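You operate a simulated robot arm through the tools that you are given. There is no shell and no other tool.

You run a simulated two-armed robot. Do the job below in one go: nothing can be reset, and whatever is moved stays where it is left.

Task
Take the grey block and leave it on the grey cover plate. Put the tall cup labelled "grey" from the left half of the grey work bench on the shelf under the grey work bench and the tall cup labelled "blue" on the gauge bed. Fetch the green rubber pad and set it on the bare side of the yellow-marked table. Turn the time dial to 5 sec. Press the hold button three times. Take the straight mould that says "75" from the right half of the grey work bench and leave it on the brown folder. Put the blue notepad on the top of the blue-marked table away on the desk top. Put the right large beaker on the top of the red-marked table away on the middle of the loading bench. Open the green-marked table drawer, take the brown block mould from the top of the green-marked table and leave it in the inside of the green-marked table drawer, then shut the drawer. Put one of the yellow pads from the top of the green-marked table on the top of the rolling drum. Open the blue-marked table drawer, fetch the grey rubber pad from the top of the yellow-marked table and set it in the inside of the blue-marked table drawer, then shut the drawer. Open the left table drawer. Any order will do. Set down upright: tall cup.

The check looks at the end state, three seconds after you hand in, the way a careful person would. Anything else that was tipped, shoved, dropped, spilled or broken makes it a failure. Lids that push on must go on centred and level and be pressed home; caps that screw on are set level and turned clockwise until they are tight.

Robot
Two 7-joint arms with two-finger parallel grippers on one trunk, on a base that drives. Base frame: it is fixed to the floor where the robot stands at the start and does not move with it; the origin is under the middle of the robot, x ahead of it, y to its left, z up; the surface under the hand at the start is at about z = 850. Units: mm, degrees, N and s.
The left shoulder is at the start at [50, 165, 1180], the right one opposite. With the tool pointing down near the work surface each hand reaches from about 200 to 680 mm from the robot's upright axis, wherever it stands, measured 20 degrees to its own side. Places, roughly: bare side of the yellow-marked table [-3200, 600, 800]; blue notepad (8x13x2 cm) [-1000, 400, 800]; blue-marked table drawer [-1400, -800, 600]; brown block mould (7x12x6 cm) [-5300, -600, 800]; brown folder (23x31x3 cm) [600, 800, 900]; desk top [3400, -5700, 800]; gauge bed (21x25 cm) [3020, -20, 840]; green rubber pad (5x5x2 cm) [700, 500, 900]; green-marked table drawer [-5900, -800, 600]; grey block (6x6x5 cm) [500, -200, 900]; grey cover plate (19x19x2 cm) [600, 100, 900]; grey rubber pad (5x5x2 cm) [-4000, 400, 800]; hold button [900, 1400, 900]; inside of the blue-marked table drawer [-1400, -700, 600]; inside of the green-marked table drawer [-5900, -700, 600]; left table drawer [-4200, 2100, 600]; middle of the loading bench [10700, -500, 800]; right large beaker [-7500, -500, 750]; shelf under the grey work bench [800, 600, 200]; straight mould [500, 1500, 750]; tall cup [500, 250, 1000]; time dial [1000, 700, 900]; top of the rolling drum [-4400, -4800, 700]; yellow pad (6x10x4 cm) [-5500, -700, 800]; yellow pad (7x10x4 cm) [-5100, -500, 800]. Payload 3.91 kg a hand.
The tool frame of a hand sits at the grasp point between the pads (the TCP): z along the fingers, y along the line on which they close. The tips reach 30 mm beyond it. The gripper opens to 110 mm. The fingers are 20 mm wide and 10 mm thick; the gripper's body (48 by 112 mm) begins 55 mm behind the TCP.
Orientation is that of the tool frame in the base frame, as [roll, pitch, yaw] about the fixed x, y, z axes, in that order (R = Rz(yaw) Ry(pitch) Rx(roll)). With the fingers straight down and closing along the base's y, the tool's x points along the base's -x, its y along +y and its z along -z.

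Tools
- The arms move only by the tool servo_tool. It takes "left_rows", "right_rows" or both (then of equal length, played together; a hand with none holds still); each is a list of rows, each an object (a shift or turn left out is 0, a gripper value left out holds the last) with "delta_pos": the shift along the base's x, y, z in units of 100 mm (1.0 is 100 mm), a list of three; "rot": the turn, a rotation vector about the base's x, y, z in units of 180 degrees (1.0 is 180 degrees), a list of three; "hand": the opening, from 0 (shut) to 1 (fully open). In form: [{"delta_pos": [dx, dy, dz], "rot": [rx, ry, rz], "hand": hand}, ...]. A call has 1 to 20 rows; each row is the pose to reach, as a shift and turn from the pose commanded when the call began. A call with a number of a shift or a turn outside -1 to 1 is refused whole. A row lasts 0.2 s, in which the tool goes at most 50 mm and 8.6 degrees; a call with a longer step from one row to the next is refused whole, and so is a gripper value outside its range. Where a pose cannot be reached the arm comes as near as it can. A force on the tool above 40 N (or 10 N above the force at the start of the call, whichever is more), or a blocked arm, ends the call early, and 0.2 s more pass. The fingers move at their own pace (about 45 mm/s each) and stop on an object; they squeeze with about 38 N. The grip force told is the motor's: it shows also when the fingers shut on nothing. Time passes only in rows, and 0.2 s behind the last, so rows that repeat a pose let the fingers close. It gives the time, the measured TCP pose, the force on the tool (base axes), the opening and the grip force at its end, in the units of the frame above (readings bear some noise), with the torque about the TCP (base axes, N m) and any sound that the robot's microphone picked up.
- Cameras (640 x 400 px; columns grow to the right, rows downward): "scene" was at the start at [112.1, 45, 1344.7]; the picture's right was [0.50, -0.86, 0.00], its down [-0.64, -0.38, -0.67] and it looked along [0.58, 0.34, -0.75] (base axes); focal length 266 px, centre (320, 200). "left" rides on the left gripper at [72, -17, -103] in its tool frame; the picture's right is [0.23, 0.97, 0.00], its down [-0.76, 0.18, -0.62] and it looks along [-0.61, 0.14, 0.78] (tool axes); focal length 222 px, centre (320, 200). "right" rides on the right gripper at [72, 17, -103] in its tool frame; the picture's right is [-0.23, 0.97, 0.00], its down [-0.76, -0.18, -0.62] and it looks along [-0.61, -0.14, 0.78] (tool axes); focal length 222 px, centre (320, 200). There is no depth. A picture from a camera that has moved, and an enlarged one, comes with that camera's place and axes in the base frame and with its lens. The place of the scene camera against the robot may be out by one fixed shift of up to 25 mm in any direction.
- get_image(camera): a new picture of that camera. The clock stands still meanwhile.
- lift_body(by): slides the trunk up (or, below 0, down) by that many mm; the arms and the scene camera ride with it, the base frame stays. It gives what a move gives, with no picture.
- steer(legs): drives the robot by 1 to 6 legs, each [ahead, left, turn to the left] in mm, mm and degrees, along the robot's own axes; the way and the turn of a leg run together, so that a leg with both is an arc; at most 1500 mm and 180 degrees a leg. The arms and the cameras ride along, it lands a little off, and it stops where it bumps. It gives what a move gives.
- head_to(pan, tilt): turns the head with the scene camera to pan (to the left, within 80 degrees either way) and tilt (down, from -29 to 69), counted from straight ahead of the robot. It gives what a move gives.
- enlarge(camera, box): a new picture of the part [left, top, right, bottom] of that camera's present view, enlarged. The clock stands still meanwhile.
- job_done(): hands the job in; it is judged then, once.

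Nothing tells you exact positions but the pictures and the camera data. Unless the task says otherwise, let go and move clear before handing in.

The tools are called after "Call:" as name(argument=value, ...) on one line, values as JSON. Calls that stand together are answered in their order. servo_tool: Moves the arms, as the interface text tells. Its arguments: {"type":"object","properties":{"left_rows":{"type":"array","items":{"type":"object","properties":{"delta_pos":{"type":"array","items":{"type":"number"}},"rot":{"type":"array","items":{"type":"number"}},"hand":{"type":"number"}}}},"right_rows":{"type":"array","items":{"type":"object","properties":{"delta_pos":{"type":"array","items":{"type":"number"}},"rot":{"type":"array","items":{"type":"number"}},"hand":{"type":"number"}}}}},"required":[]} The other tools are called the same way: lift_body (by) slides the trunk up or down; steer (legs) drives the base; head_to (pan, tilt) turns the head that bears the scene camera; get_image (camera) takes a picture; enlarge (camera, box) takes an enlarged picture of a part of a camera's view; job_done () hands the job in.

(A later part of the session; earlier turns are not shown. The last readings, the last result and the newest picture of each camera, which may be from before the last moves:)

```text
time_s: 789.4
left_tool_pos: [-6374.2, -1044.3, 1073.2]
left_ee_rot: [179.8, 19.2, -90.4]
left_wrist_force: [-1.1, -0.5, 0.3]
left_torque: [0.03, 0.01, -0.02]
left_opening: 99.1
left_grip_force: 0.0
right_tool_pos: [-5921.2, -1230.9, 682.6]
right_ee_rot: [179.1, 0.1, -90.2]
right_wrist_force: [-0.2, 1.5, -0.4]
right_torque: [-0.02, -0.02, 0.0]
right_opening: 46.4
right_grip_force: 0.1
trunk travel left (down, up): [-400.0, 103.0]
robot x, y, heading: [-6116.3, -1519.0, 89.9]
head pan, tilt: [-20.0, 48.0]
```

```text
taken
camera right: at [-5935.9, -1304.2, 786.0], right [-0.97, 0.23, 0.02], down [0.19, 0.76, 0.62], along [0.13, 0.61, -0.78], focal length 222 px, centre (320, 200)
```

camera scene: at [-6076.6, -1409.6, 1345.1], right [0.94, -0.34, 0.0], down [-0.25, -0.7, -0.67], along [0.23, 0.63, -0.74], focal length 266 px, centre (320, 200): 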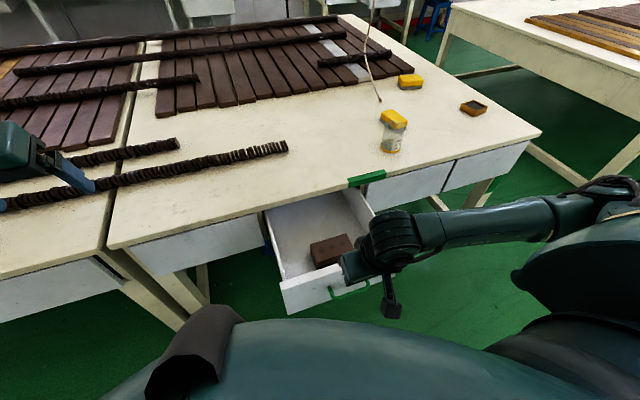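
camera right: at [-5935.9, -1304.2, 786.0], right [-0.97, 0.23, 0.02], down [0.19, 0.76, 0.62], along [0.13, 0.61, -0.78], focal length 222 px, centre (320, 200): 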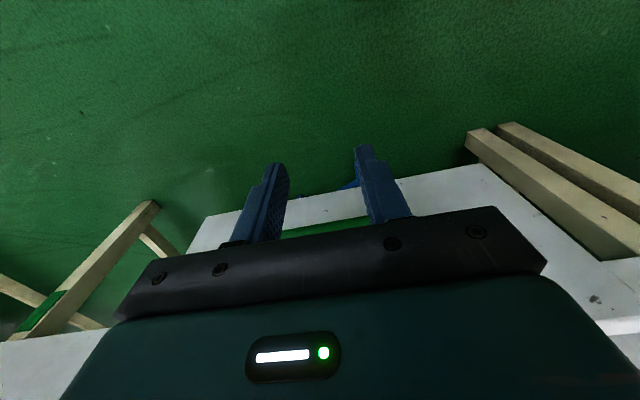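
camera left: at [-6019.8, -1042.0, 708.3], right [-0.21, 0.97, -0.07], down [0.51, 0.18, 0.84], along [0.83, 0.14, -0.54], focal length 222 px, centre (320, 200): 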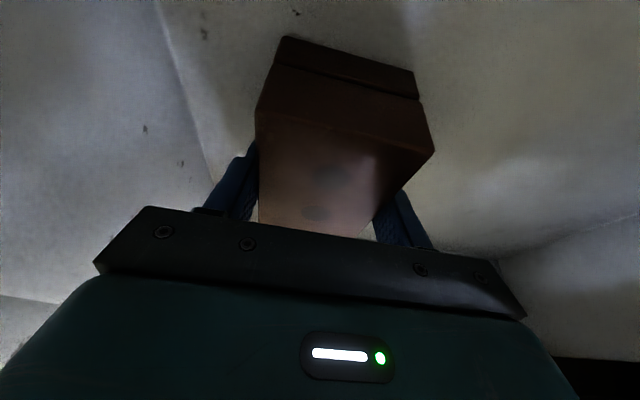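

In front of the bar. Push the drawer in.

Call:
servo_tool(right_rows=[{"delta_pos": [0, 0.15, 0]}, {"delta_pos": [0, 0.3, 0]}, {"delta_pos": [0, 0.45, 0]}, {"delta_pos": [0, 0.65, 0]}, {"delta_pos": [0, 0.85, 0]}, {"delta_pos": [0, 1.0, 0]}])

Call:
servo_tool(right_rows=[{"delta_pos": [0, 0.2, 0]}, {"delta_pos": [0, 0.4, 0]}, {"delta_pos": [0, 0.6, 0]}, {"delta_pos": [0, 0.8, 0]}, {"delta_pos": [0, 1.0, 0]}])

Call:
servo_tool(right_rows=[{"delta_pos": [0, 0.15, 0]}, {"delta_pos": [0, 0.3, 0]}, {"delta_pos": [0, 0.4, 0]}, {"delta_pos": [0, 0.5, 0]}, {"delta_pos": [0, 0.6, 0]}, {"delta_pos": [0, 0.68, 0]}, {"delta_pos": [0, 0.75, 0]}, {"delta_pos": [0, 0.8, 0]}, {"delta_pos": [0, 0.85, 0]}, {"delta_pos": [0, 0.9, 0]}])

Call:
get_image(camera="scene")

```text
time_s: 790.8
left_tool_pos: [-6374.3, -1044.4, 1070.7]
left_ee_rot: [179.9, 19.2, -90.5]
left_wrist_force: [0.1, 0.0, 0.5]
left_torque: [0.0, 0.0, 0.0]
left_opening: 99.0
left_grip_force: 0.1
right_tool_pos: [-5921.0, -1131.7, 681.0]
right_ee_rot: [179.2, 0.1, -90.0]
right_wrist_force: [-0.3, -0.5, 0.1]
right_torque: [-0.01, -0.02, -0.04]
right_opening: 46.2
right_grip_force: 0.2
trunk travel left (down, up): [-400.0, 103.0]
robot x, y, heading: [-6122.7, -1516.2, 89.9]
head pan, tilt: [-20.0, 48.0]
```

```text
time_s: 792.0
left_tool_pos: [-6374.3, -1044.1, 1070.5]
left_ee_rot: [179.8, 19.3, -90.4]
left_wrist_force: [0.4, 0.2, -1.3]
left_torque: [0.0, 0.04, -0.02]
left_opening: 98.9
left_grip_force: 0.1
right_tool_pos: [-5920.0, -1031.0, 680.8]
right_ee_rot: [179.1, 0.0, -90.1]
right_wrist_force: [0.3, -0.1, 0.2]
right_torque: [-0.02, 0.01, -0.02]
right_opening: 46.2
right_grip_force: 0.1
trunk travel left (down, up): [-400.0, 103.0]
robot x, y, heading: [-6123.3, -1520.5, 89.9]
head pan, tilt: [-20.0, 48.0]
```

```text
time_s: 794.2
left_tool_pos: [-6373.0, -1043.7, 1071.6]
left_ee_rot: [179.8, 19.3, -90.5]
left_wrist_force: [-0.3, 0.3, 0.6]
left_torque: [-0.06, 0.01, -0.01]
left_opening: 99.0
left_grip_force: 0.0
right_tool_pos: [-5921.1, -951.9, 677.2]
right_ee_rot: [179.1, -1.4, -90.3]
right_wrist_force: [-1.6, -10.5, 12.6]
right_torque: [-0.06, -0.39, -0.32]
right_opening: 45.8
right_grip_force: 0.0
trunk travel left (down, up): [-400.0, 103.0]
robot x, y, heading: [-6118.4, -1515.6, 89.8]
head pan, tilt: [-20.0, 48.0]
stopped in row 10 (right hand): the force on the tool passed its limit at 43 N (the readings are from after the stop); the commanded pose is now the measured one
```

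```text
taken
camera scene: at [-6076.8, -1410.6, 1345.1], right [0.94, -0.34, 0.0], down [-0.25, -0.7, -0.67], along [0.23, 0.63, -0.74], focal length 266 px, centre (320, 200)
```

scene: 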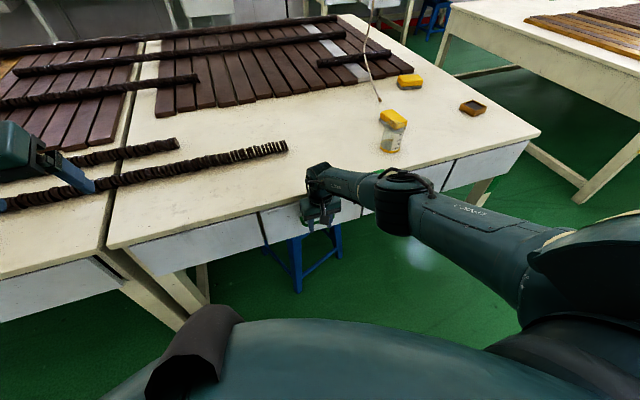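

The push stopped at the closed position. Retreat and check.

Call:
servo_tool(right_rows=[{"delta_pos": [0, -0.3, 0]}, {"delta_pos": [0, -0.6, 0]}, {"delta_pos": [0, -0.9, 0.2]}, {"delta_pos": [0, -1.0, 0.6]}, {"delta_pos": [0, -1.0, 1.0]}])

Call:
servo_tool(right_rows=[{"delta_pos": [0, -0.2, 0.4], "rot": [0.008, 0, 0]}, {"delta_pos": [0, -0.4, 0.8], "rot": [0.008, 0, 0]}, {"delta_pos": [0, -0.4, 1.0], "rot": [0.008, 0, 0]}])

Call:
servo_tool(right_rows=[{"delta_pos": [0, 0, 0.4]}, {"delta_pos": [0, 0, 0.8]}, {"delta_pos": [0, 0, 1.0]}])

Call:
servo_tool(right_rows=[{"delta_pos": [0, 0, 0.4]}, {"delta_pos": [0, 0, 0.8]}, {"delta_pos": [0, 0, 1.0]}])

Call:
enlarge(camera="scene", box=[220, 150, 460, 300])

```text
time_s: 795.4
left_tool_pos: [-6374.0, -1044.8, 1071.8]
left_ee_rot: [179.8, 19.2, -90.5]
left_wrist_force: [0.3, 0.4, 0.4]
left_torque: [0.02, 0.01, 0.01]
left_opening: 99.1
left_grip_force: 0.1
right_tool_pos: [-5921.0, -1051.6, 779.7]
right_ee_rot: [179.2, -1.1, -90.4]
right_wrist_force: [-0.8, -0.2, -0.1]
right_torque: [0.01, 0.0, -0.01]
right_opening: 46.4
right_grip_force: 0.0
trunk travel left (down, up): [-400.0, 103.0]
robot x, y, heading: [-6118.0, -1519.1, 90.0]
head pan, tilt: [-20.0, 48.0]
```

```text
time_s: 796.2
left_tool_pos: [-6373.0, -1043.0, 1072.6]
left_ee_rot: [179.8, 19.3, -90.3]
left_wrist_force: [0.0, 0.8, 0.1]
left_torque: [0.04, 0.0, -0.01]
left_opening: 98.9
left_grip_force: 0.0
right_tool_pos: [-5921.6, -1090.3, 879.4]
right_ee_rot: [179.2, 0.2, -90.3]
right_wrist_force: [-0.6, 0.1, 0.1]
right_torque: [-0.01, -0.04, 0.01]
right_opening: 46.3
right_grip_force: 0.1
trunk travel left (down, up): [-400.0, 103.0]
robot x, y, heading: [-6118.9, -1520.0, 90.0]
head pan, tilt: [-20.0, 48.0]
```

```text
time_s: 797.0
left_tool_pos: [-6373.3, -1044.7, 1072.5]
left_ee_rot: [179.7, 19.3, -90.4]
left_wrist_force: [-0.2, -0.6, -1.3]
left_torque: [-0.04, -0.01, 0.01]
left_opening: 98.9
left_grip_force: 0.0
right_tool_pos: [-5919.3, -1089.4, 981.8]
right_ee_rot: [179.3, 0.3, -90.2]
right_wrist_force: [0.0, -0.2, 0.1]
right_torque: [0.04, -0.02, -0.01]
right_opening: 46.2
right_grip_force: 0.1
trunk travel left (down, up): [-400.0, 103.0]
robot x, y, heading: [-6118.1, -1518.7, 90.1]
head pan, tilt: [-20.0, 48.0]
```

```text
time_s: 797.8
left_tool_pos: [-6373.2, -1044.5, 1071.6]
left_ee_rot: [179.8, 19.2, -90.5]
left_wrist_force: [-0.2, -0.1, 1.5]
left_torque: [0.0, 0.02, -0.01]
left_opening: 98.6
left_grip_force: 0.0
right_tool_pos: [-5920.4, -1089.5, 1081.0]
right_ee_rot: [179.3, 0.3, -90.4]
right_wrist_force: [0.2, 0.3, 0.4]
right_torque: [-0.01, -0.02, -0.06]
right_opening: 46.3
right_grip_force: 0.1
trunk travel left (down, up): [-400.0, 103.0]
robot x, y, heading: [-6117.0, -1519.1, 90.0]
head pan, tilt: [-20.0, 48.0]
```

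```text
2.67 times, centred on (340, 225) of scene
camera zoom: at [-6076.6, -1410.3, 1345.0], right [0.94, -0.34, 0.0], down [-0.25, -0.7, -0.67], along [0.23, 0.63, -0.74], focal length 710 px, centre (267, 133)
```

zoom: 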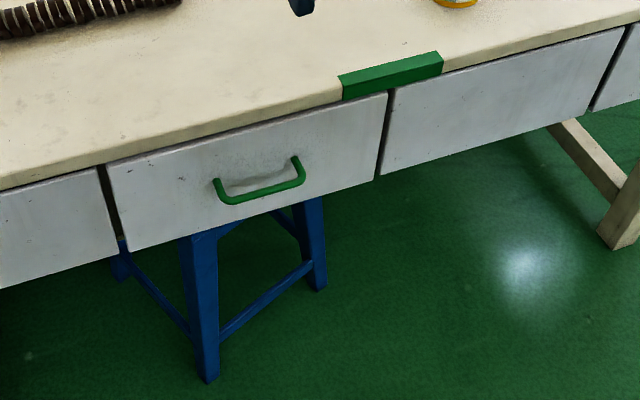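

Green drawer is shut. Now to the red-marked table for the beaker: strafe west and look.

Call:
servo_tool(left_rows=[{"rot": [-0.036, 0, 0]}, {"rot": [-0.072, 0, 0]}, {"rot": [-0.107, 0, 0]}])

Call:
steer(legs=[[0, 1000, 0]])

Call:
head_to(pan=10, tilt=32)

Call:
get_image(camera="scene")

```text
time_s: 798.6
left_tool_pos: [-6372.9, -1043.9, 1072.4]
left_ee_rot: [179.8, -0.2, -90.4]
left_wrist_force: [-0.4, 0.2, -0.1]
left_torque: [0.01, -0.01, 0.03]
left_opening: 99.3
left_grip_force: 0.1
right_tool_pos: [-5921.1, -1088.6, 1079.8]
right_ee_rot: [179.2, 0.3, -90.5]
right_wrist_force: [0.1, -0.2, 0.4]
right_torque: [0.03, 0.0, 0.02]
right_opening: 46.2
right_grip_force: 0.0
trunk travel left (down, up): [-400.0, 103.0]
robot x, y, heading: [-6116.4, -1520.3, 90.0]
head pan, tilt: [-20.0, 48.0]
```

```text
time_s: 807.7
left_tool_pos: [-7377.2, -1043.7, 1071.5]
left_ee_rot: [179.8, -0.1, -90.3]
left_wrist_force: [-0.2, -0.9, -0.2]
left_torque: [0.02, -0.01, 0.0]
left_opening: 98.8
left_grip_force: 0.1
right_tool_pos: [-6924.0, -1088.8, 1079.2]
right_ee_rot: [179.1, 0.3, -90.4]
right_wrist_force: [-0.8, 0.4, -0.2]
right_torque: [0.03, 0.01, 0.03]
right_opening: 46.5
right_grip_force: 0.0
trunk travel left (down, up): [-400.0, 103.0]
robot x, y, heading: [-7117.3, -1517.4, 90.4]
head pan, tilt: [-20.0, 48.0]
```

```text
time_s: 808.6
left_tool_pos: [-7377.2, -1043.4, 1072.2]
left_ee_rot: [180.0, -0.1, -90.4]
left_wrist_force: [0.4, 1.4, 0.4]
left_torque: [-0.03, -0.01, -0.02]
left_opening: 98.9
left_grip_force: 0.1
right_tool_pos: [-6923.9, -1086.8, 1079.9]
right_ee_rot: [179.2, 0.2, -90.4]
right_wrist_force: [0.0, -0.1, -0.4]
right_torque: [0.0, 0.01, 0.0]
right_opening: 46.1
right_grip_force: 0.2
trunk travel left (down, up): [-400.0, 103.0]
robot x, y, heading: [-7122.9, -1518.9, 89.9]
head pan, tilt: [10.0, 32.0]
```

```text
taken
camera scene: at [-7122.5, -1395.8, 1368.7], right [0.98, 0.17, 0.0], down [0.09, -0.52, -0.85], along [-0.15, 0.84, -0.53], focal length 266 px, centre (320, 200)
```

scene: 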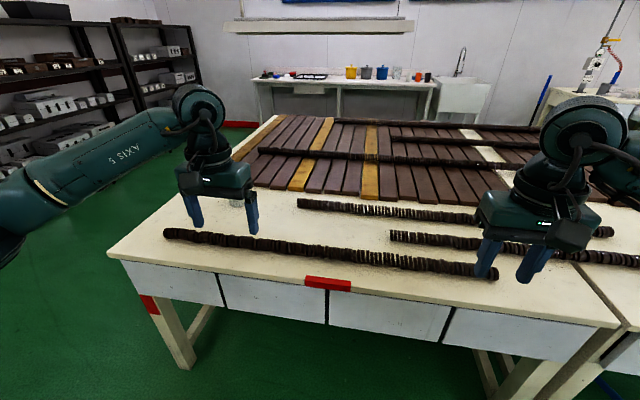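

Call:
get_image(camera="left")

Call:
steer(legs=[[0, 250, 0]])

Call:
head_to(pan=-5, tilt=35)

Call:
get_image(camera="scene")

Call:
get_image(camera="left")

```text
taken
camera left: at [-7360.2, -1114.9, 1176.7], right [-0.98, -0.22, 0.0], down [-0.17, 0.76, 0.62], along [-0.14, 0.61, -0.78], focal length 222 px, centre (320, 200)
```

left: 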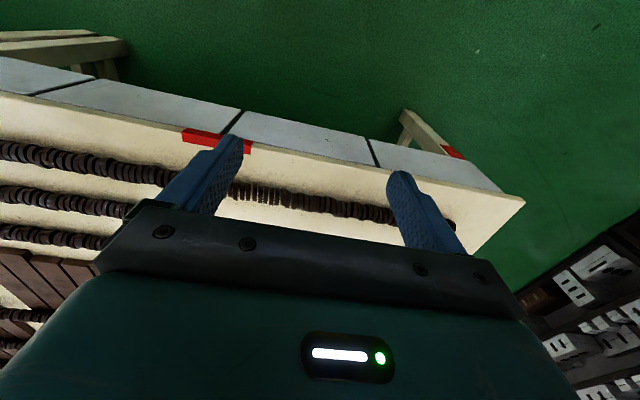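

```text
time_s: 811.4
left_tool_pos: [-7623.2, -1043.9, 1072.2]
left_ee_rot: [179.9, -0.1, -90.5]
left_wrist_force: [-0.4, 0.7, 0.6]
left_torque: [-0.01, -0.02, 0.02]
left_opening: 99.0
left_grip_force: 0.0
right_tool_pos: [-7170.0, -1087.6, 1078.5]
right_ee_rot: [179.1, 0.3, -90.4]
right_wrist_force: [-0.6, -0.4, -0.8]
right_torque: [-0.04, 0.04, -0.02]
right_opening: 46.3
right_grip_force: 0.2
trunk travel left (down, up): [-400.0, 103.0]
robot x, y, heading: [-7367.1, -1520.6, 89.9]
head pan, tilt: [10.0, 32.0]
```

```text
time_s: 812.2
left_tool_pos: [-7622.9, -1043.9, 1072.6]
left_ee_rot: [179.9, -0.1, -90.4]
left_wrist_force: [0.9, -0.6, -0.1]
left_torque: [0.0, 0.03, -0.02]
left_opening: 99.0
left_grip_force: 0.1
right_tool_pos: [-7169.6, -1088.5, 1079.5]
right_ee_rot: [179.2, 0.3, -90.4]
right_wrist_force: [0.4, 0.9, -0.7]
right_torque: [0.01, 0.01, -0.01]
right_opening: 46.4
right_grip_force: 0.2
trunk travel left (down, up): [-400.0, 103.0]
robot x, y, heading: [-7368.3, -1515.8, 89.8]
head pan, tilt: [-5.0, 35.0]
```

```text
taken
camera scene: at [-7345.9, -1396.1, 1364.1], right [1.0, -0.09, 0.0], down [-0.05, -0.57, -0.82], along [0.07, 0.82, -0.57], focal length 266 px, centre (320, 200)
```

scene: 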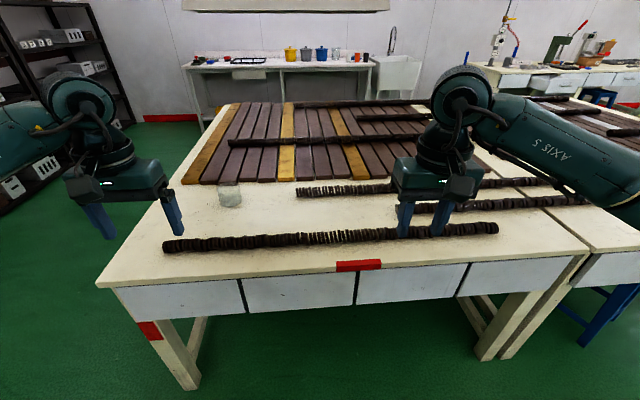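

```text
taken
camera left: at [-7606.4, -1114.6, 1176.8], right [-0.98, -0.22, 0.0], down [-0.17, 0.76, 0.62], along [-0.14, 0.61, -0.78], focal length 222 px, centre (320, 200)
```

left: 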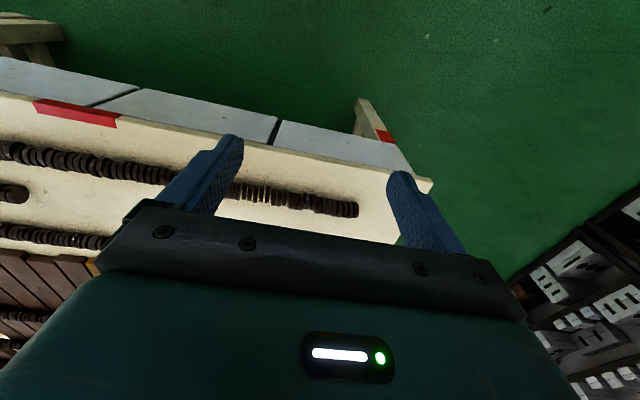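

Call:
enlarge(camera="scene", box=[140, 140, 460, 300])

Call:
enlarge(camera="scene", box=[190, 160, 290, 225])

```text
2.00 times, centred on (300, 220) of scene
camera zoom: at [-7345.9, -1396.1, 1364.1], right [1.0, -0.09, 0.0], down [-0.05, -0.57, -0.82], along [0.07, 0.82, -0.57], focal length 532 px, centre (360, 160)
```

zoom: 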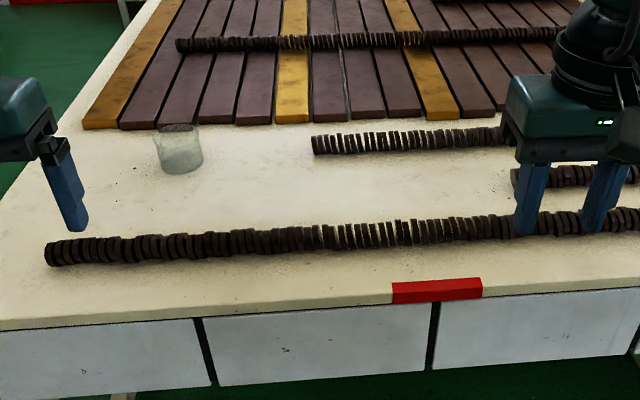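

```text
6.15 times, centred on (240, 192) of scene
camera zoom: at [-7345.9, -1396.1, 1364.1], right [1.0, -0.09, 0.0], down [-0.05, -0.57, -0.82], along [0.07, 0.82, -0.57], focal length 1638 px, centre (812, 246)
```

zoom: 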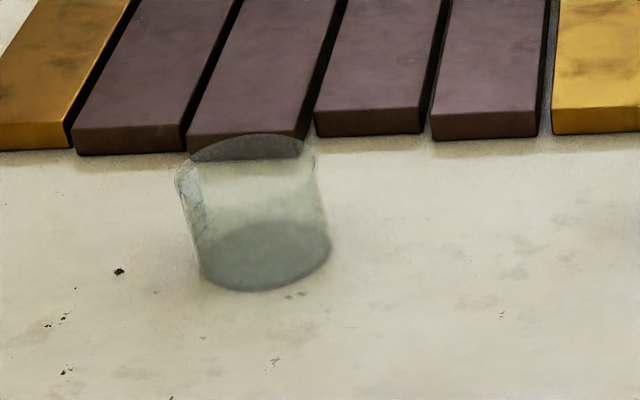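

A single glass beaker stands at about [−7620, −540] on the red-marked table. Check the part hidden by the right hand too, then approach.

Call:
get_image(camera="right")

Call:
steer(legs=[[0, 55, 0.2], [250, 0, 0]])

Call:
head_to(pan=15, tilt=42)

Call:
get_image(camera="scene")

Call:
get_image(camera="left")

```text
taken
camera right: at [-7185.2, -1161.2, 1183.0], right [-0.97, 0.23, 0.02], down [0.19, 0.76, 0.62], along [0.13, 0.61, -0.78], focal length 222 px, centre (320, 200)
```

right: 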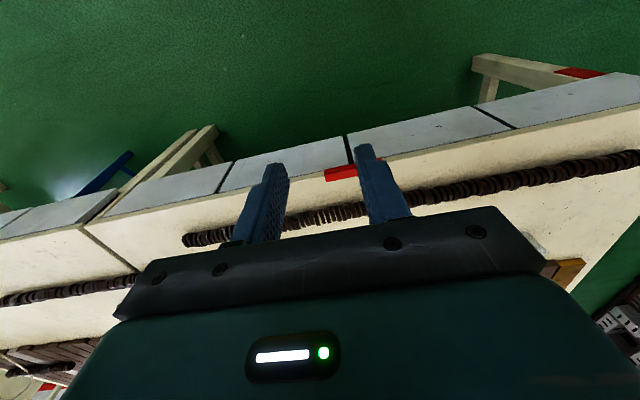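

```text
time_s: 814.8
left_tool_pos: [-7681.9, -795.4, 1073.2]
left_ee_rot: [179.8, 0.0, -89.9]
left_wrist_force: [-0.1, -0.4, -1.2]
left_torque: [-0.03, -0.03, -0.03]
left_opening: 98.9
left_grip_force: 0.0
right_tool_pos: [-7229.1, -836.8, 1079.3]
right_ee_rot: [179.2, 0.3, -89.9]
right_wrist_force: [0.3, -0.1, 0.0]
right_torque: [0.02, -0.01, 0.0]
right_opening: 46.0
right_grip_force: 0.1
trunk travel left (down, up): [-400.0, 103.0]
robot x, y, heading: [-7420.9, -1267.7, 90.1]
head pan, tilt: [-5.0, 35.0]
```

```text
time_s: 815.6
left_tool_pos: [-7682.6, -796.7, 1071.7]
left_ee_rot: [179.9, 0.0, -89.8]
left_wrist_force: [-0.3, 0.6, -0.5]
left_torque: [0.02, 0.01, 0.02]
left_opening: 99.1
left_grip_force: 0.0
right_tool_pos: [-7229.0, -836.5, 1079.3]
right_ee_rot: [179.2, 0.4, -89.9]
right_wrist_force: [0.1, -0.3, -0.8]
right_torque: [0.04, 0.01, -0.01]
right_opening: 46.2
right_grip_force: 0.0
trunk travel left (down, up): [-400.0, 103.0]
robot x, y, heading: [-7423.9, -1271.8, 90.5]
head pan, tilt: [15.0, 42.0]
```

```text
taken
camera scene: at [-7431.3, -1154.0, 1353.6], right [0.96, 0.27, 0.0], down [0.18, -0.65, -0.74], along [-0.2, 0.72, -0.67], focal length 266 px, centre (320, 200)
```

scene: 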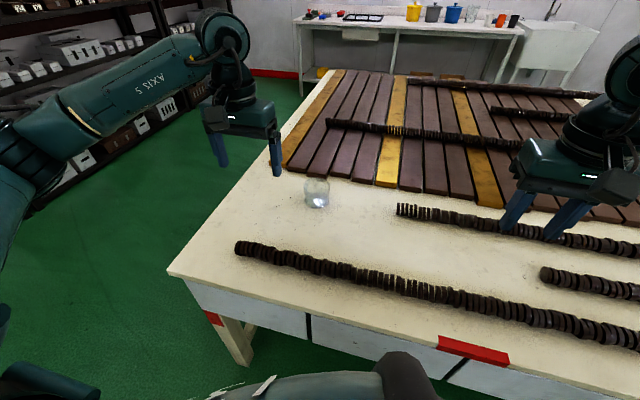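

```text
taken
camera left: at [-7665.1, -867.5, 1176.8], right [-0.97, -0.23, 0.0], down [-0.18, 0.76, 0.62], along [-0.14, 0.61, -0.78], focal length 222 px, centre (320, 200)
```

left: 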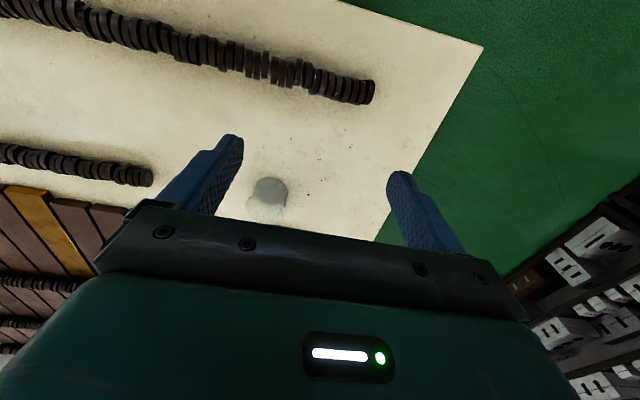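

One beaker only, at about [−7621, −552]. Tilt the left hand forward for reach, lower the trunk, and move over it.

Call:
servo_tool(left_rows=[{"delta_pos": [0.2, 0.1, 0], "rot": [0.04, 0, 0], "hand": 1}, {"delta_pos": [0.4, 0.2, 0], "rot": [0.08, 0, 0], "hand": 1}, {"delta_pos": [0.6, 0.3, 0], "rot": [0.122, 0, 0], "hand": 1}])

Call:
lift_body(by=-100)

Call:
servo_tool(left_rows=[{"delta_pos": [0, 0.3, 0]}, {"delta_pos": [0, 0.6, 0]}, {"delta_pos": [0, 0.9, 0]}])

Call:
get_image(camera="left")

Call:
get_image(camera="scene")

```text
time_s: 816.4
left_tool_pos: [-7622.8, -766.7, 1073.2]
left_ee_rot: [-180.0, 22.1, -89.8]
left_wrist_force: [-0.2, 0.6, 0.0]
left_torque: [0.05, 0.0, 0.01]
left_opening: 109.7
left_grip_force: 0.1
right_tool_pos: [-7228.6, -836.7, 1079.1]
right_ee_rot: [179.3, 0.3, -90.0]
right_wrist_force: [-0.3, 0.4, -0.3]
right_torque: [0.01, -0.02, -0.01]
right_opening: 46.2
right_grip_force: 0.1
trunk travel left (down, up): [-400.0, 103.0]
robot x, y, heading: [-7427.2, -1264.5, 90.1]
head pan, tilt: [15.0, 42.0]
```

```text
time_s: 817.7
left_tool_pos: [-7622.8, -766.8, 974.0]
left_ee_rot: [-179.9, 21.9, -90.0]
left_wrist_force: [-0.7, -0.2, -0.2]
left_torque: [0.01, 0.02, -0.04]
left_opening: 110.2
left_grip_force: 0.1
right_tool_pos: [-7229.1, -837.2, 980.2]
right_ee_rot: [179.2, 0.3, -89.9]
right_wrist_force: [-0.1, -0.9, -0.3]
right_torque: [0.04, 0.03, 0.02]
right_opening: 46.2
right_grip_force: 0.1
trunk travel left (down, up): [-300.0, 203.0]
robot x, y, heading: [-7426.3, -1270.4, 90.1]
head pan, tilt: [15.0, 42.0]
```

```text
time_s: 818.5
left_tool_pos: [-7621.4, -675.7, 975.0]
left_ee_rot: [179.9, 21.9, -90.0]
left_wrist_force: [0.3, 0.1, -0.8]
left_torque: [-0.02, 0.01, 0.02]
left_opening: 109.9
left_grip_force: 0.0
right_tool_pos: [-7229.1, -838.0, 978.2]
right_ee_rot: [179.2, 0.4, -89.8]
right_wrist_force: [1.0, -0.3, 0.2]
right_torque: [0.01, 0.01, 0.0]
right_opening: 46.3
right_grip_force: 0.1
trunk travel left (down, up): [-300.0, 203.0]
robot x, y, heading: [-7421.3, -1267.8, 90.6]
head pan, tilt: [15.0, 42.0]
```

```text
taken
camera left: at [-7603.9, -780.0, 1043.9], right [-0.97, -0.21, -0.08], down [-0.18, 0.47, 0.86], along [-0.14, 0.85, -0.5], focal length 222 px, centre (320, 200)
```

left: 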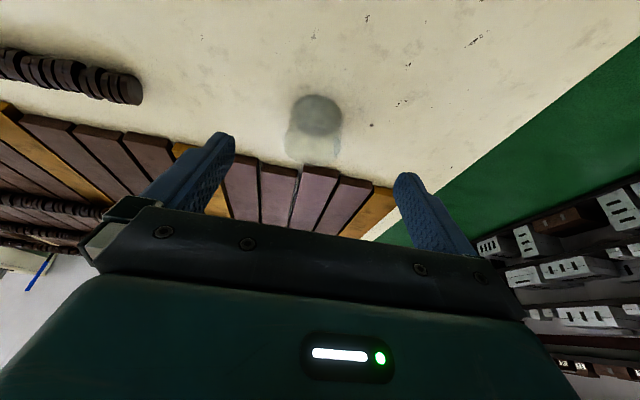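

```text
taken
camera scene: at [-7431.2, -1153.9, 1253.5], right [0.96, 0.27, 0.0], down [0.18, -0.65, -0.74], along [-0.2, 0.72, -0.67], focal length 266 px, centre (320, 200)
```

scene: 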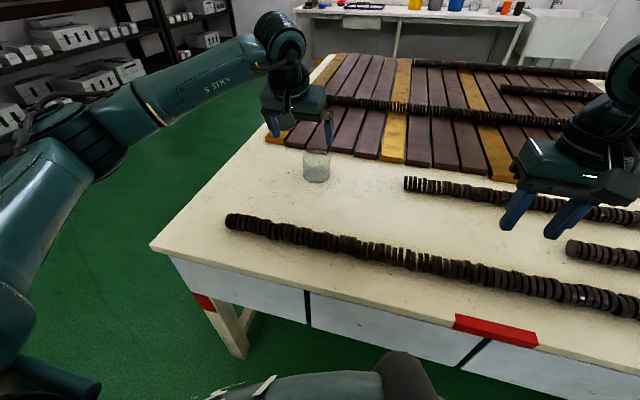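

Beaker centre about [−7624, −549], ~85 mm wide, ~70 mm high. Move above it and check alignment before lowering.

Call:
servo_tool(left_rows=[{"delta_pos": [-0.025, 0.35, -0.1]}, {"delta_pos": [-0.025, 0.7, -0.2]}, {"delta_pos": [-0.025, 1.0, -0.35]}])

Call:
servo_tool(left_rows=[{"delta_pos": [0, 0.2, -0.1]}, {"delta_pos": [0, 0.26, -0.3]}])

Call:
get_image(camera="left")

Call:
enlarge(camera="scene", box=[220, 80, 420, 220])

```text
time_s: 819.3
left_tool_pos: [-7622.8, -575.3, 937.8]
left_ee_rot: [179.9, 21.9, -90.1]
left_wrist_force: [0.2, -0.3, 0.1]
left_torque: [0.01, -0.03, 0.02]
left_opening: 110.1
left_grip_force: 0.1
right_tool_pos: [-7228.8, -838.3, 980.2]
right_ee_rot: [179.2, 0.4, -89.8]
right_wrist_force: [0.3, 0.4, 0.7]
right_torque: [-0.01, 0.04, -0.02]
right_opening: 45.8
right_grip_force: 0.2
trunk travel left (down, up): [-300.0, 203.0]
robot x, y, heading: [-7424.0, -1265.7, 90.4]
head pan, tilt: [15.0, 42.0]
```

```text
time_s: 819.9
left_tool_pos: [-7624.8, -550.1, 907.5]
left_ee_rot: [179.9, 21.9, -89.9]
left_wrist_force: [0.2, 0.1, -0.5]
left_torque: [-0.03, 0.03, 0.04]
left_opening: 110.2
left_grip_force: 0.0
right_tool_pos: [-7229.2, -838.4, 979.7]
right_ee_rot: [179.2, 0.4, -89.9]
right_wrist_force: [0.2, 0.4, 0.6]
right_torque: [-0.01, 0.04, -0.01]
right_opening: 46.1
right_grip_force: 0.0
trunk travel left (down, up): [-300.0, 203.0]
robot x, y, heading: [-7424.5, -1272.4, 90.4]
head pan, tilt: [15.0, 42.0]
```

```text
taken
camera left: at [-7607.0, -654.7, 976.5], right [-0.97, -0.21, -0.08], down [-0.18, 0.47, 0.86], along [-0.14, 0.85, -0.5], focal length 222 px, centre (320, 200)
```

left: 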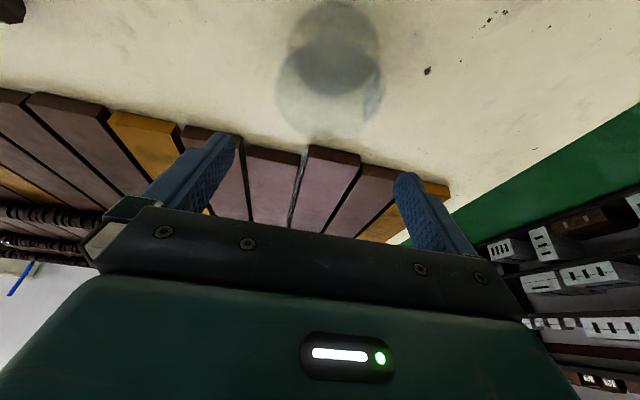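

```text
2.86 times, centred on (320, 150) of scene
camera zoom: at [-7431.5, -1153.9, 1253.5], right [0.96, 0.27, 0.0], down [0.18, -0.65, -0.74], along [-0.2, 0.72, -0.67], focal length 761 px, centre (320, 343)
```

zoom: 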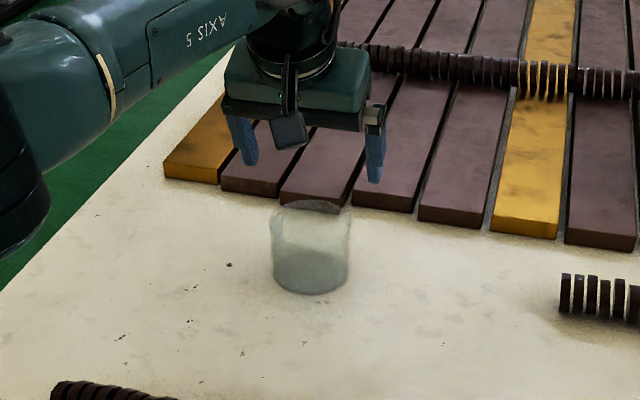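

Call:
servo_tool(left_rows=[{"delta_pos": [0.02, -0.03, -0.25]}, {"delta_pos": [0.02, -0.03, -0.5]}, {"delta_pos": [0.02, -0.03, -0.75]}, {"delta_pos": [0.02, -0.03, -1.0]}])

Call:
get_image(camera="left")

Call:
enlarge(camera="scene", box=[220, 80, 420, 220])

```text
time_s: 820.9
left_tool_pos: [-7623.9, -553.1, 809.0]
left_ee_rot: [180.0, 21.9, -89.9]
left_wrist_force: [0.2, -0.1, 0.0]
left_torque: [-0.01, -0.01, 0.0]
left_opening: 110.0
left_grip_force: 0.0
right_tool_pos: [-7229.1, -837.8, 979.6]
right_ee_rot: [179.2, 0.3, -90.1]
right_wrist_force: [0.1, -0.7, -0.5]
right_torque: [0.0, -0.01, 0.0]
right_opening: 46.3
right_grip_force: 0.1
trunk travel left (down, up): [-300.0, 203.0]
robot x, y, heading: [-7425.1, -1267.8, 90.4]
head pan, tilt: [15.0, 42.0]
```

```text
taken
camera left: at [-7606.2, -657.4, 878.8], right [-0.97, -0.21, -0.08], down [-0.18, 0.47, 0.86], along [-0.14, 0.85, -0.5], focal length 222 px, centre (320, 200)
```

left: 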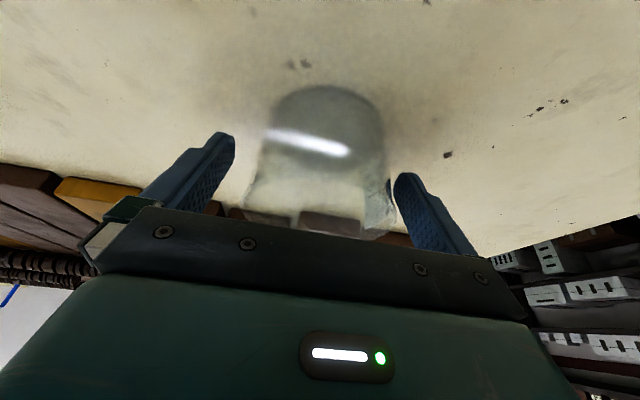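

```text
2.86 times, centred on (320, 150) of scene
camera zoom: at [-7431.4, -1154.0, 1253.6], right [0.96, 0.27, 0.0], down [0.18, -0.65, -0.74], along [-0.2, 0.72, -0.67], focal length 761 px, centre (320, 343)
```

zoom: 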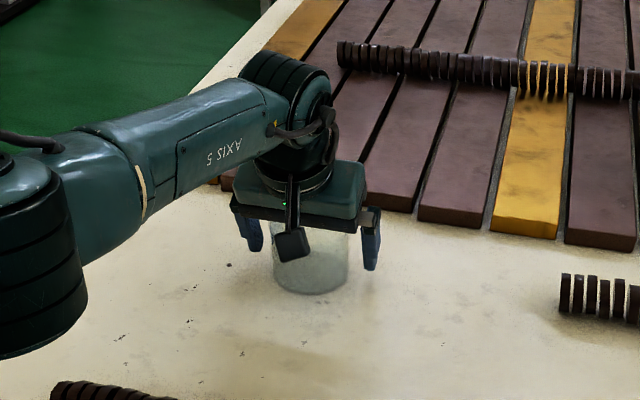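

Well centred. Close on the beaker and lift gently.

Call:
servo_tool(left_rows=[{"hand": 0}, {"hand": 0}, {"hand": 0}, {"hand": 0}, {"hand": 0}, {"hand": 0}])

Call:
servo_tool(left_rows=[{"delta_pos": [0, 0, 0.04]}, {"delta_pos": [0, 0, 0.1]}, {"delta_pos": [0, 0, 0.25]}, {"delta_pos": [0, 0, 0.45]}, {"delta_pos": [0, 0, 0.65]}])

Call:
get_image(camera="left")

Call:
enlarge(camera="scene", box=[220, 60, 420, 220])

```text
time_s: 822.3
left_tool_pos: [-7623.9, -552.7, 809.6]
left_ee_rot: [-179.9, 21.8, -89.9]
left_wrist_force: [0.8, -0.2, 0.1]
left_torque: [0.01, 0.01, -0.02]
left_opening: 81.8
left_grip_force: 37.9
right_tool_pos: [-7229.3, -836.6, 979.4]
right_ee_rot: [179.2, 0.3, -89.8]
right_wrist_force: [0.4, -0.6, 0.0]
right_torque: [0.0, 0.0, -0.01]
right_opening: 46.4
right_grip_force: 0.1
trunk travel left (down, up): [-300.0, 203.0]
robot x, y, heading: [-7422.7, -1271.7, 90.5]
head pan, tilt: [15.0, 42.0]
```

```text
time_s: 823.5
left_tool_pos: [-7624.6, -553.1, 875.6]
left_ee_rot: [179.9, 21.8, -89.9]
left_wrist_force: [0.2, -0.7, -2.0]
left_torque: [0.01, 0.01, -0.02]
left_opening: 81.6
left_grip_force: 38.2
right_tool_pos: [-7229.0, -838.4, 982.0]
right_ee_rot: [179.2, 0.3, -89.8]
right_wrist_force: [0.7, -0.1, -0.2]
right_torque: [0.0, -0.03, 0.01]
right_opening: 46.2
right_grip_force: 0.1
trunk travel left (down, up): [-300.0, 203.0]
robot x, y, heading: [-7425.7, -1270.3, 90.4]
head pan, tilt: [15.0, 42.0]
```

```text
taken
camera left: at [-7606.4, -657.7, 944.3], right [-0.97, -0.21, -0.08], down [-0.18, 0.47, 0.86], along [-0.14, 0.85, -0.5], focal length 222 px, centre (320, 200)
```

left: 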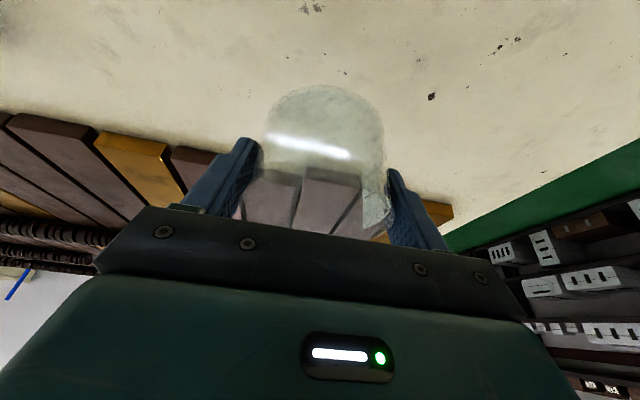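

```text
2.50 times, centred on (320, 140) of scene
camera zoom: at [-7431.4, -1154.0, 1253.5], right [0.96, 0.27, 0.0], down [0.18, -0.65, -0.74], along [-0.2, 0.72, -0.67], focal length 666 px, centre (320, 350)
```

zoom: 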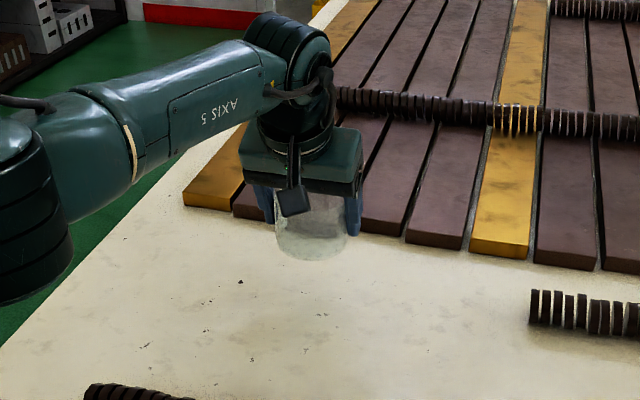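

Beaker lifted. Retract it to a carrying pose and restore the trunk.

Call:
servo_tool(left_rows=[{"delta_pos": [0, -0.2, 0.25]}, {"delta_pos": [0.05, -0.5, 0.5]}, {"delta_pos": [0.1, -0.8, 0.7]}, {"delta_pos": [0.15, -1.0, 0.8]}])

Call:
servo_tool(left_rows=[{"delta_pos": [0.05, -0.3, 0.1]}, {"delta_pos": [0.1, -0.6, 0.2]}, {"delta_pos": [0.15, -0.9, 0.2]}])

Call:
lift_body(by=100)

Call:
steer(legs=[[-1500, 0, 0], [-200, 0, 0], [0, 0, -90], [1500, 0, 0], [1350, 0, 0]])

Call:
get_image(camera="left")

```text
time_s: 824.5
left_tool_pos: [-7608.3, -655.0, 953.7]
left_ee_rot: [179.8, 21.9, -89.8]
left_wrist_force: [-0.2, -0.5, -2.6]
left_torque: [0.01, 0.0, -0.01]
left_opening: 81.7
left_grip_force: 38.1
right_tool_pos: [-7230.1, -837.9, 980.7]
right_ee_rot: [179.2, 0.3, -89.9]
right_wrist_force: [-0.1, 0.6, -0.1]
right_torque: [0.06, 0.0, 0.01]
right_opening: 46.3
right_grip_force: 0.1
trunk travel left (down, up): [-300.0, 203.0]
robot x, y, heading: [-7426.8, -1270.9, 90.4]
head pan, tilt: [15.0, 42.0]
```

```text
time_s: 825.3
left_tool_pos: [-7593.3, -747.2, 974.6]
left_ee_rot: [179.9, 22.0, -89.8]
left_wrist_force: [0.6, -0.2, -1.6]
left_torque: [0.01, 0.0, -0.03]
left_opening: 81.7
left_grip_force: 38.1
right_tool_pos: [-7230.7, -837.7, 979.4]
right_ee_rot: [179.1, 0.3, -90.0]
right_wrist_force: [0.2, 0.2, 0.4]
right_torque: [0.0, 0.02, 0.02]
right_opening: 46.1
right_grip_force: 0.1
trunk travel left (down, up): [-300.0, 203.0]
robot x, y, heading: [-7421.2, -1272.5, 90.6]
head pan, tilt: [15.0, 42.0]
```

```text
time_s: 826.6
left_tool_pos: [-7593.4, -745.8, 1072.9]
left_ee_rot: [179.9, 21.9, -90.0]
left_wrist_force: [0.2, 0.0, -1.6]
left_torque: [-0.03, 0.01, 0.0]
left_opening: 81.9
left_grip_force: 38.1
right_tool_pos: [-7228.5, -836.8, 1080.0]
right_ee_rot: [179.3, 0.4, -89.9]
right_wrist_force: [-0.4, -0.2, 0.0]
right_torque: [0.02, 0.01, 0.01]
right_opening: 46.3
right_grip_force: 0.1
trunk travel left (down, up): [-400.0, 103.0]
robot x, y, heading: [-7422.2, -1265.0, 90.4]
head pan, tilt: [15.0, 42.0]
```

```text
time_s: 852.6
left_tool_pos: [-4047.8, -2991.7, 1073.4]
left_ee_rot: [180.0, 22.0, 176.8]
left_wrist_force: [0.1, -0.4, -1.8]
left_torque: [-0.03, 0.03, 0.0]
left_opening: 81.3
left_grip_force: 37.7
right_tool_pos: [-4159.7, -3349.0, 1080.7]
right_ee_rot: [179.1, 0.3, 176.9]
right_wrist_force: [-0.1, -0.2, 0.6]
right_torque: [-0.01, 0.01, 0.03]
right_opening: 46.3
right_grip_force: 0.1
trunk travel left (down, up): [-400.0, 103.0]
robot x, y, heading: [-4579.4, -3129.5, -2.5]
head pan, tilt: [15.0, 42.0]
```

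```text
taken
camera left: at [-4153.7, -3001.3, 1143.6], right [-0.16, 0.98, -0.08], down [0.48, 0.15, 0.86], along [0.86, 0.09, -0.5], focal length 222 px, centre (320, 200)
```

left: 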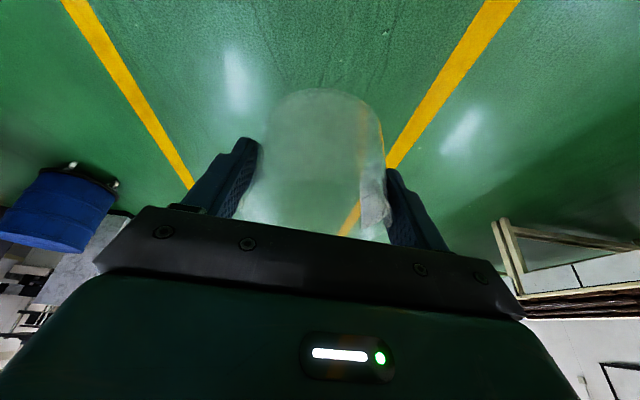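

Beaker held well. Continue: shift to the y≈−1600 lane and drive to the corridor.

Call:
steer(legs=[[0, 1480, 2.5], [1500, 0, 0], [1500, 0, 0]])

Call:
head_to(pan=0, tilt=25)

Call:
get_image(camera="scene")

```text
time_s: 879.9
left_tool_pos: [-964.4, -1633.2, 1072.7]
left_ee_rot: [179.9, 21.9, 177.2]
left_wrist_force: [-0.4, 1.0, -1.4]
left_torque: [0.0, 0.0, 0.0]
left_opening: 81.0
left_grip_force: 38.0
right_tool_pos: [-1073.4, -1992.8, 1079.1]
right_ee_rot: [179.1, 0.4, 177.3]
right_wrist_force: [0.3, -1.1, -0.8]
right_torque: [0.01, -0.02, -0.07]
right_opening: 46.1
right_grip_force: 0.1
trunk travel left (down, up): [-400.0, 103.0]
robot x, y, heading: [-1494.2, -1774.5, -2.4]
head pan, tilt: [15.0, 42.0]
```

```text
time_s: 880.7
left_tool_pos: [-963.7, -1634.0, 1073.9]
left_ee_rot: [179.9, 21.9, 177.2]
left_wrist_force: [0.6, -0.3, -1.3]
left_torque: [0.0, 0.04, 0.01]
left_opening: 81.2
left_grip_force: 37.9
right_tool_pos: [-1072.7, -1992.3, 1079.6]
right_ee_rot: [179.2, 0.2, 177.2]
right_wrist_force: [0.2, 0.0, -0.6]
right_torque: [-0.03, -0.01, 0.02]
right_opening: 46.0
right_grip_force: 0.0
trunk travel left (down, up): [-400.0, 103.0]
robot x, y, heading: [-1496.8, -1775.8, -2.4]
head pan, tilt: [0.0, 25.0]
```

```text
taken
camera scene: at [-1358.7, -1776.8, 1379.7], right [-0.04, -1.0, 0.0], down [-0.42, 0.02, -0.91], along [0.91, -0.04, -0.42], focal length 266 px, centre (320, 200)
```

scene: 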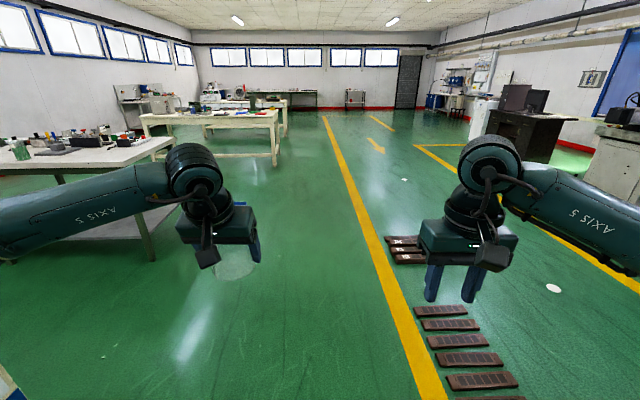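

Call:
steer(legs=[[1150, 0, 2.4], [0, 0, 180], [0, -1400, 0]])

Call:
head_to(pan=-25, tilt=35)

Call:
get_image(camera="scene")

```text
time_s: 905.8
left_tool_pos: [-853.0, -587.3, 1073.3]
left_ee_rot: [179.9, 21.9, -0.9]
left_wrist_force: [0.5, -0.4, -1.0]
left_torque: [0.0, 0.02, 0.0]
left_opening: 80.6
left_grip_force: 38.1
right_tool_pos: [-754.3, -224.6, 1080.6]
right_ee_rot: [179.2, 0.3, -0.9]
right_wrist_force: [0.4, 0.4, -0.2]
right_torque: [0.0, -0.04, -0.01]
right_opening: 46.2
right_grip_force: 0.0
trunk travel left (down, up): [-400.0, 103.0]
robot x, y, heading: [-328.5, -425.0, 179.3]
head pan, tilt: [0.0, 25.0]
```

```text
time_s: 906.7
left_tool_pos: [-853.5, -587.3, 1073.6]
left_ee_rot: [179.9, 22.0, -0.9]
left_wrist_force: [0.2, -0.5, -1.8]
left_torque: [0.01, 0.0, 0.04]
left_opening: 80.6
left_grip_force: 37.2
right_tool_pos: [-753.4, -225.1, 1080.1]
right_ee_rot: [179.2, 0.3, -1.0]
right_wrist_force: [0.3, 0.3, 0.4]
right_torque: [0.03, -0.02, -0.04]
right_opening: 46.1
right_grip_force: 0.1
trunk travel left (down, up): [-400.0, 103.0]
robot x, y, heading: [-326.8, -428.3, 179.5]
head pan, tilt: [-25.0, 35.0]
```

```text
taken
camera scene: at [-419.6, -382.8, 1364.1], right [0.43, 0.9, 0.0], down [0.52, -0.25, -0.82], along [-0.74, 0.35, -0.57], focal length 266 px, centre (320, 200)
```

scene: 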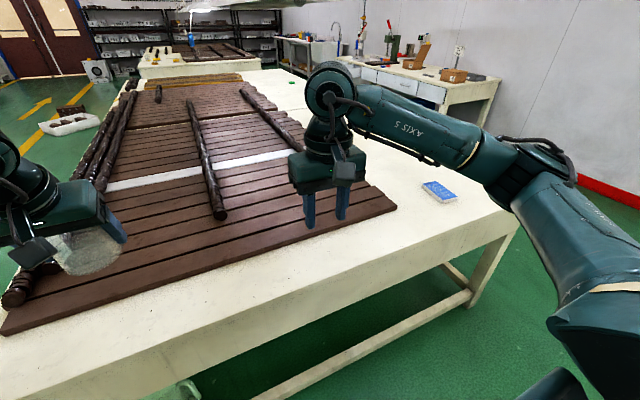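

Call:
get_image(camera="left")

Call:
steer(legs=[[0, -665, 0.5], [60, 0, 0]])

Call:
head_to(pan=-10, tilt=42)

Call:
get_image(camera="scene")

Call:
get_image(camera="right")

```text
taken
camera left: at [-745.6, -570.1, 1143.6], right [0.2, -0.98, -0.08], down [-0.48, -0.17, 0.86], along [-0.86, -0.13, -0.5], focal length 222 px, centre (320, 200)
```

left: 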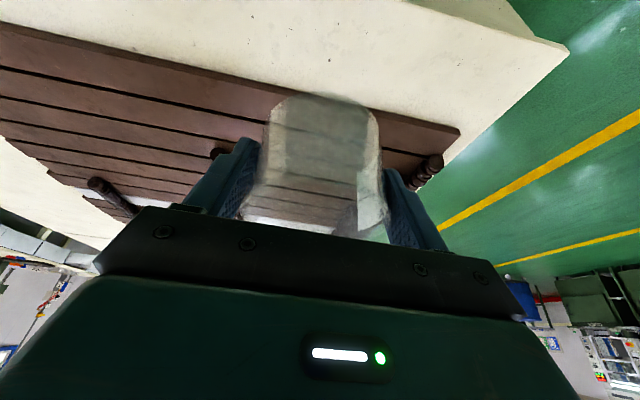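

```text
time_s: 913.6
left_tool_pos: [-907.5, 73.5, 1074.1]
left_ee_rot: [179.9, 21.8, -0.7]
left_wrist_force: [-0.8, 0.7, -1.8]
left_torque: [0.04, -0.02, 0.0]
left_opening: 80.5
left_grip_force: 38.0
right_tool_pos: [-809.9, 435.2, 1079.1]
right_ee_rot: [179.3, 0.3, -0.5]
right_wrist_force: [-0.7, -0.2, 0.3]
right_torque: [-0.02, -0.05, 0.02]
right_opening: 46.4
right_grip_force: 0.0
trunk travel left (down, up): [-400.0, 103.0]
robot x, y, heading: [-376.0, 241.2, 179.9]
head pan, tilt: [-25.0, 35.0]
```

```text
time_s: 914.3
left_tool_pos: [-905.4, 73.1, 1073.6]
left_ee_rot: [179.9, 21.8, -0.6]
left_wrist_force: [0.7, 0.0, -1.4]
left_torque: [0.02, -0.03, -0.04]
left_opening: 80.3
left_grip_force: 37.6
right_tool_pos: [-810.0, 436.0, 1079.3]
right_ee_rot: [179.3, 0.4, -0.5]
right_wrist_force: [-0.4, -0.2, 0.0]
right_torque: [0.05, 0.01, 0.02]
right_opening: 46.1
right_grip_force: 0.0
trunk travel left (down, up): [-400.0, 103.0]
robot x, y, heading: [-379.6, 236.5, 179.9]
head pan, tilt: [-10.0, 42.0]
```

```text
taken
camera scene: at [-476.8, 256.5, 1353.6], right [0.18, 0.98, 0.0], down [0.66, -0.12, -0.74], along [-0.73, 0.13, -0.67], focal length 266 px, centre (320, 200)
```

scene: 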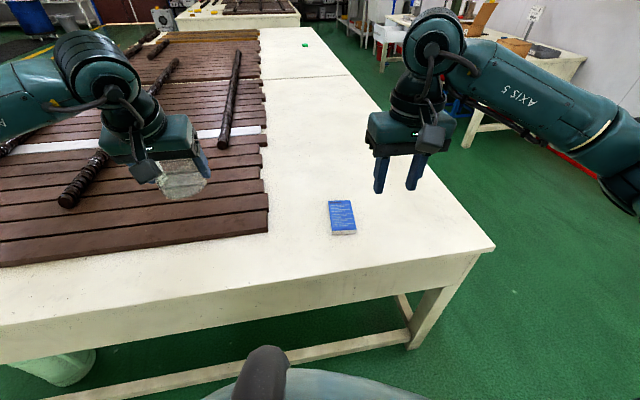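

```text
taken
camera right: at [-735.9, 419.4, 1183.0], right [-0.24, -0.97, 0.02], down [-0.76, 0.19, 0.62], along [-0.61, 0.14, -0.78], focal length 222 px, centre (320, 200)
```

right: 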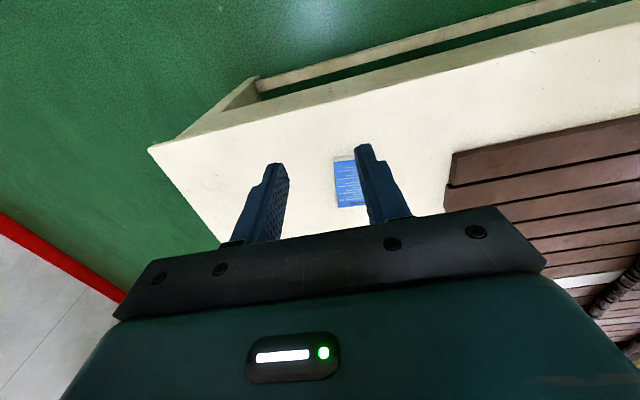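

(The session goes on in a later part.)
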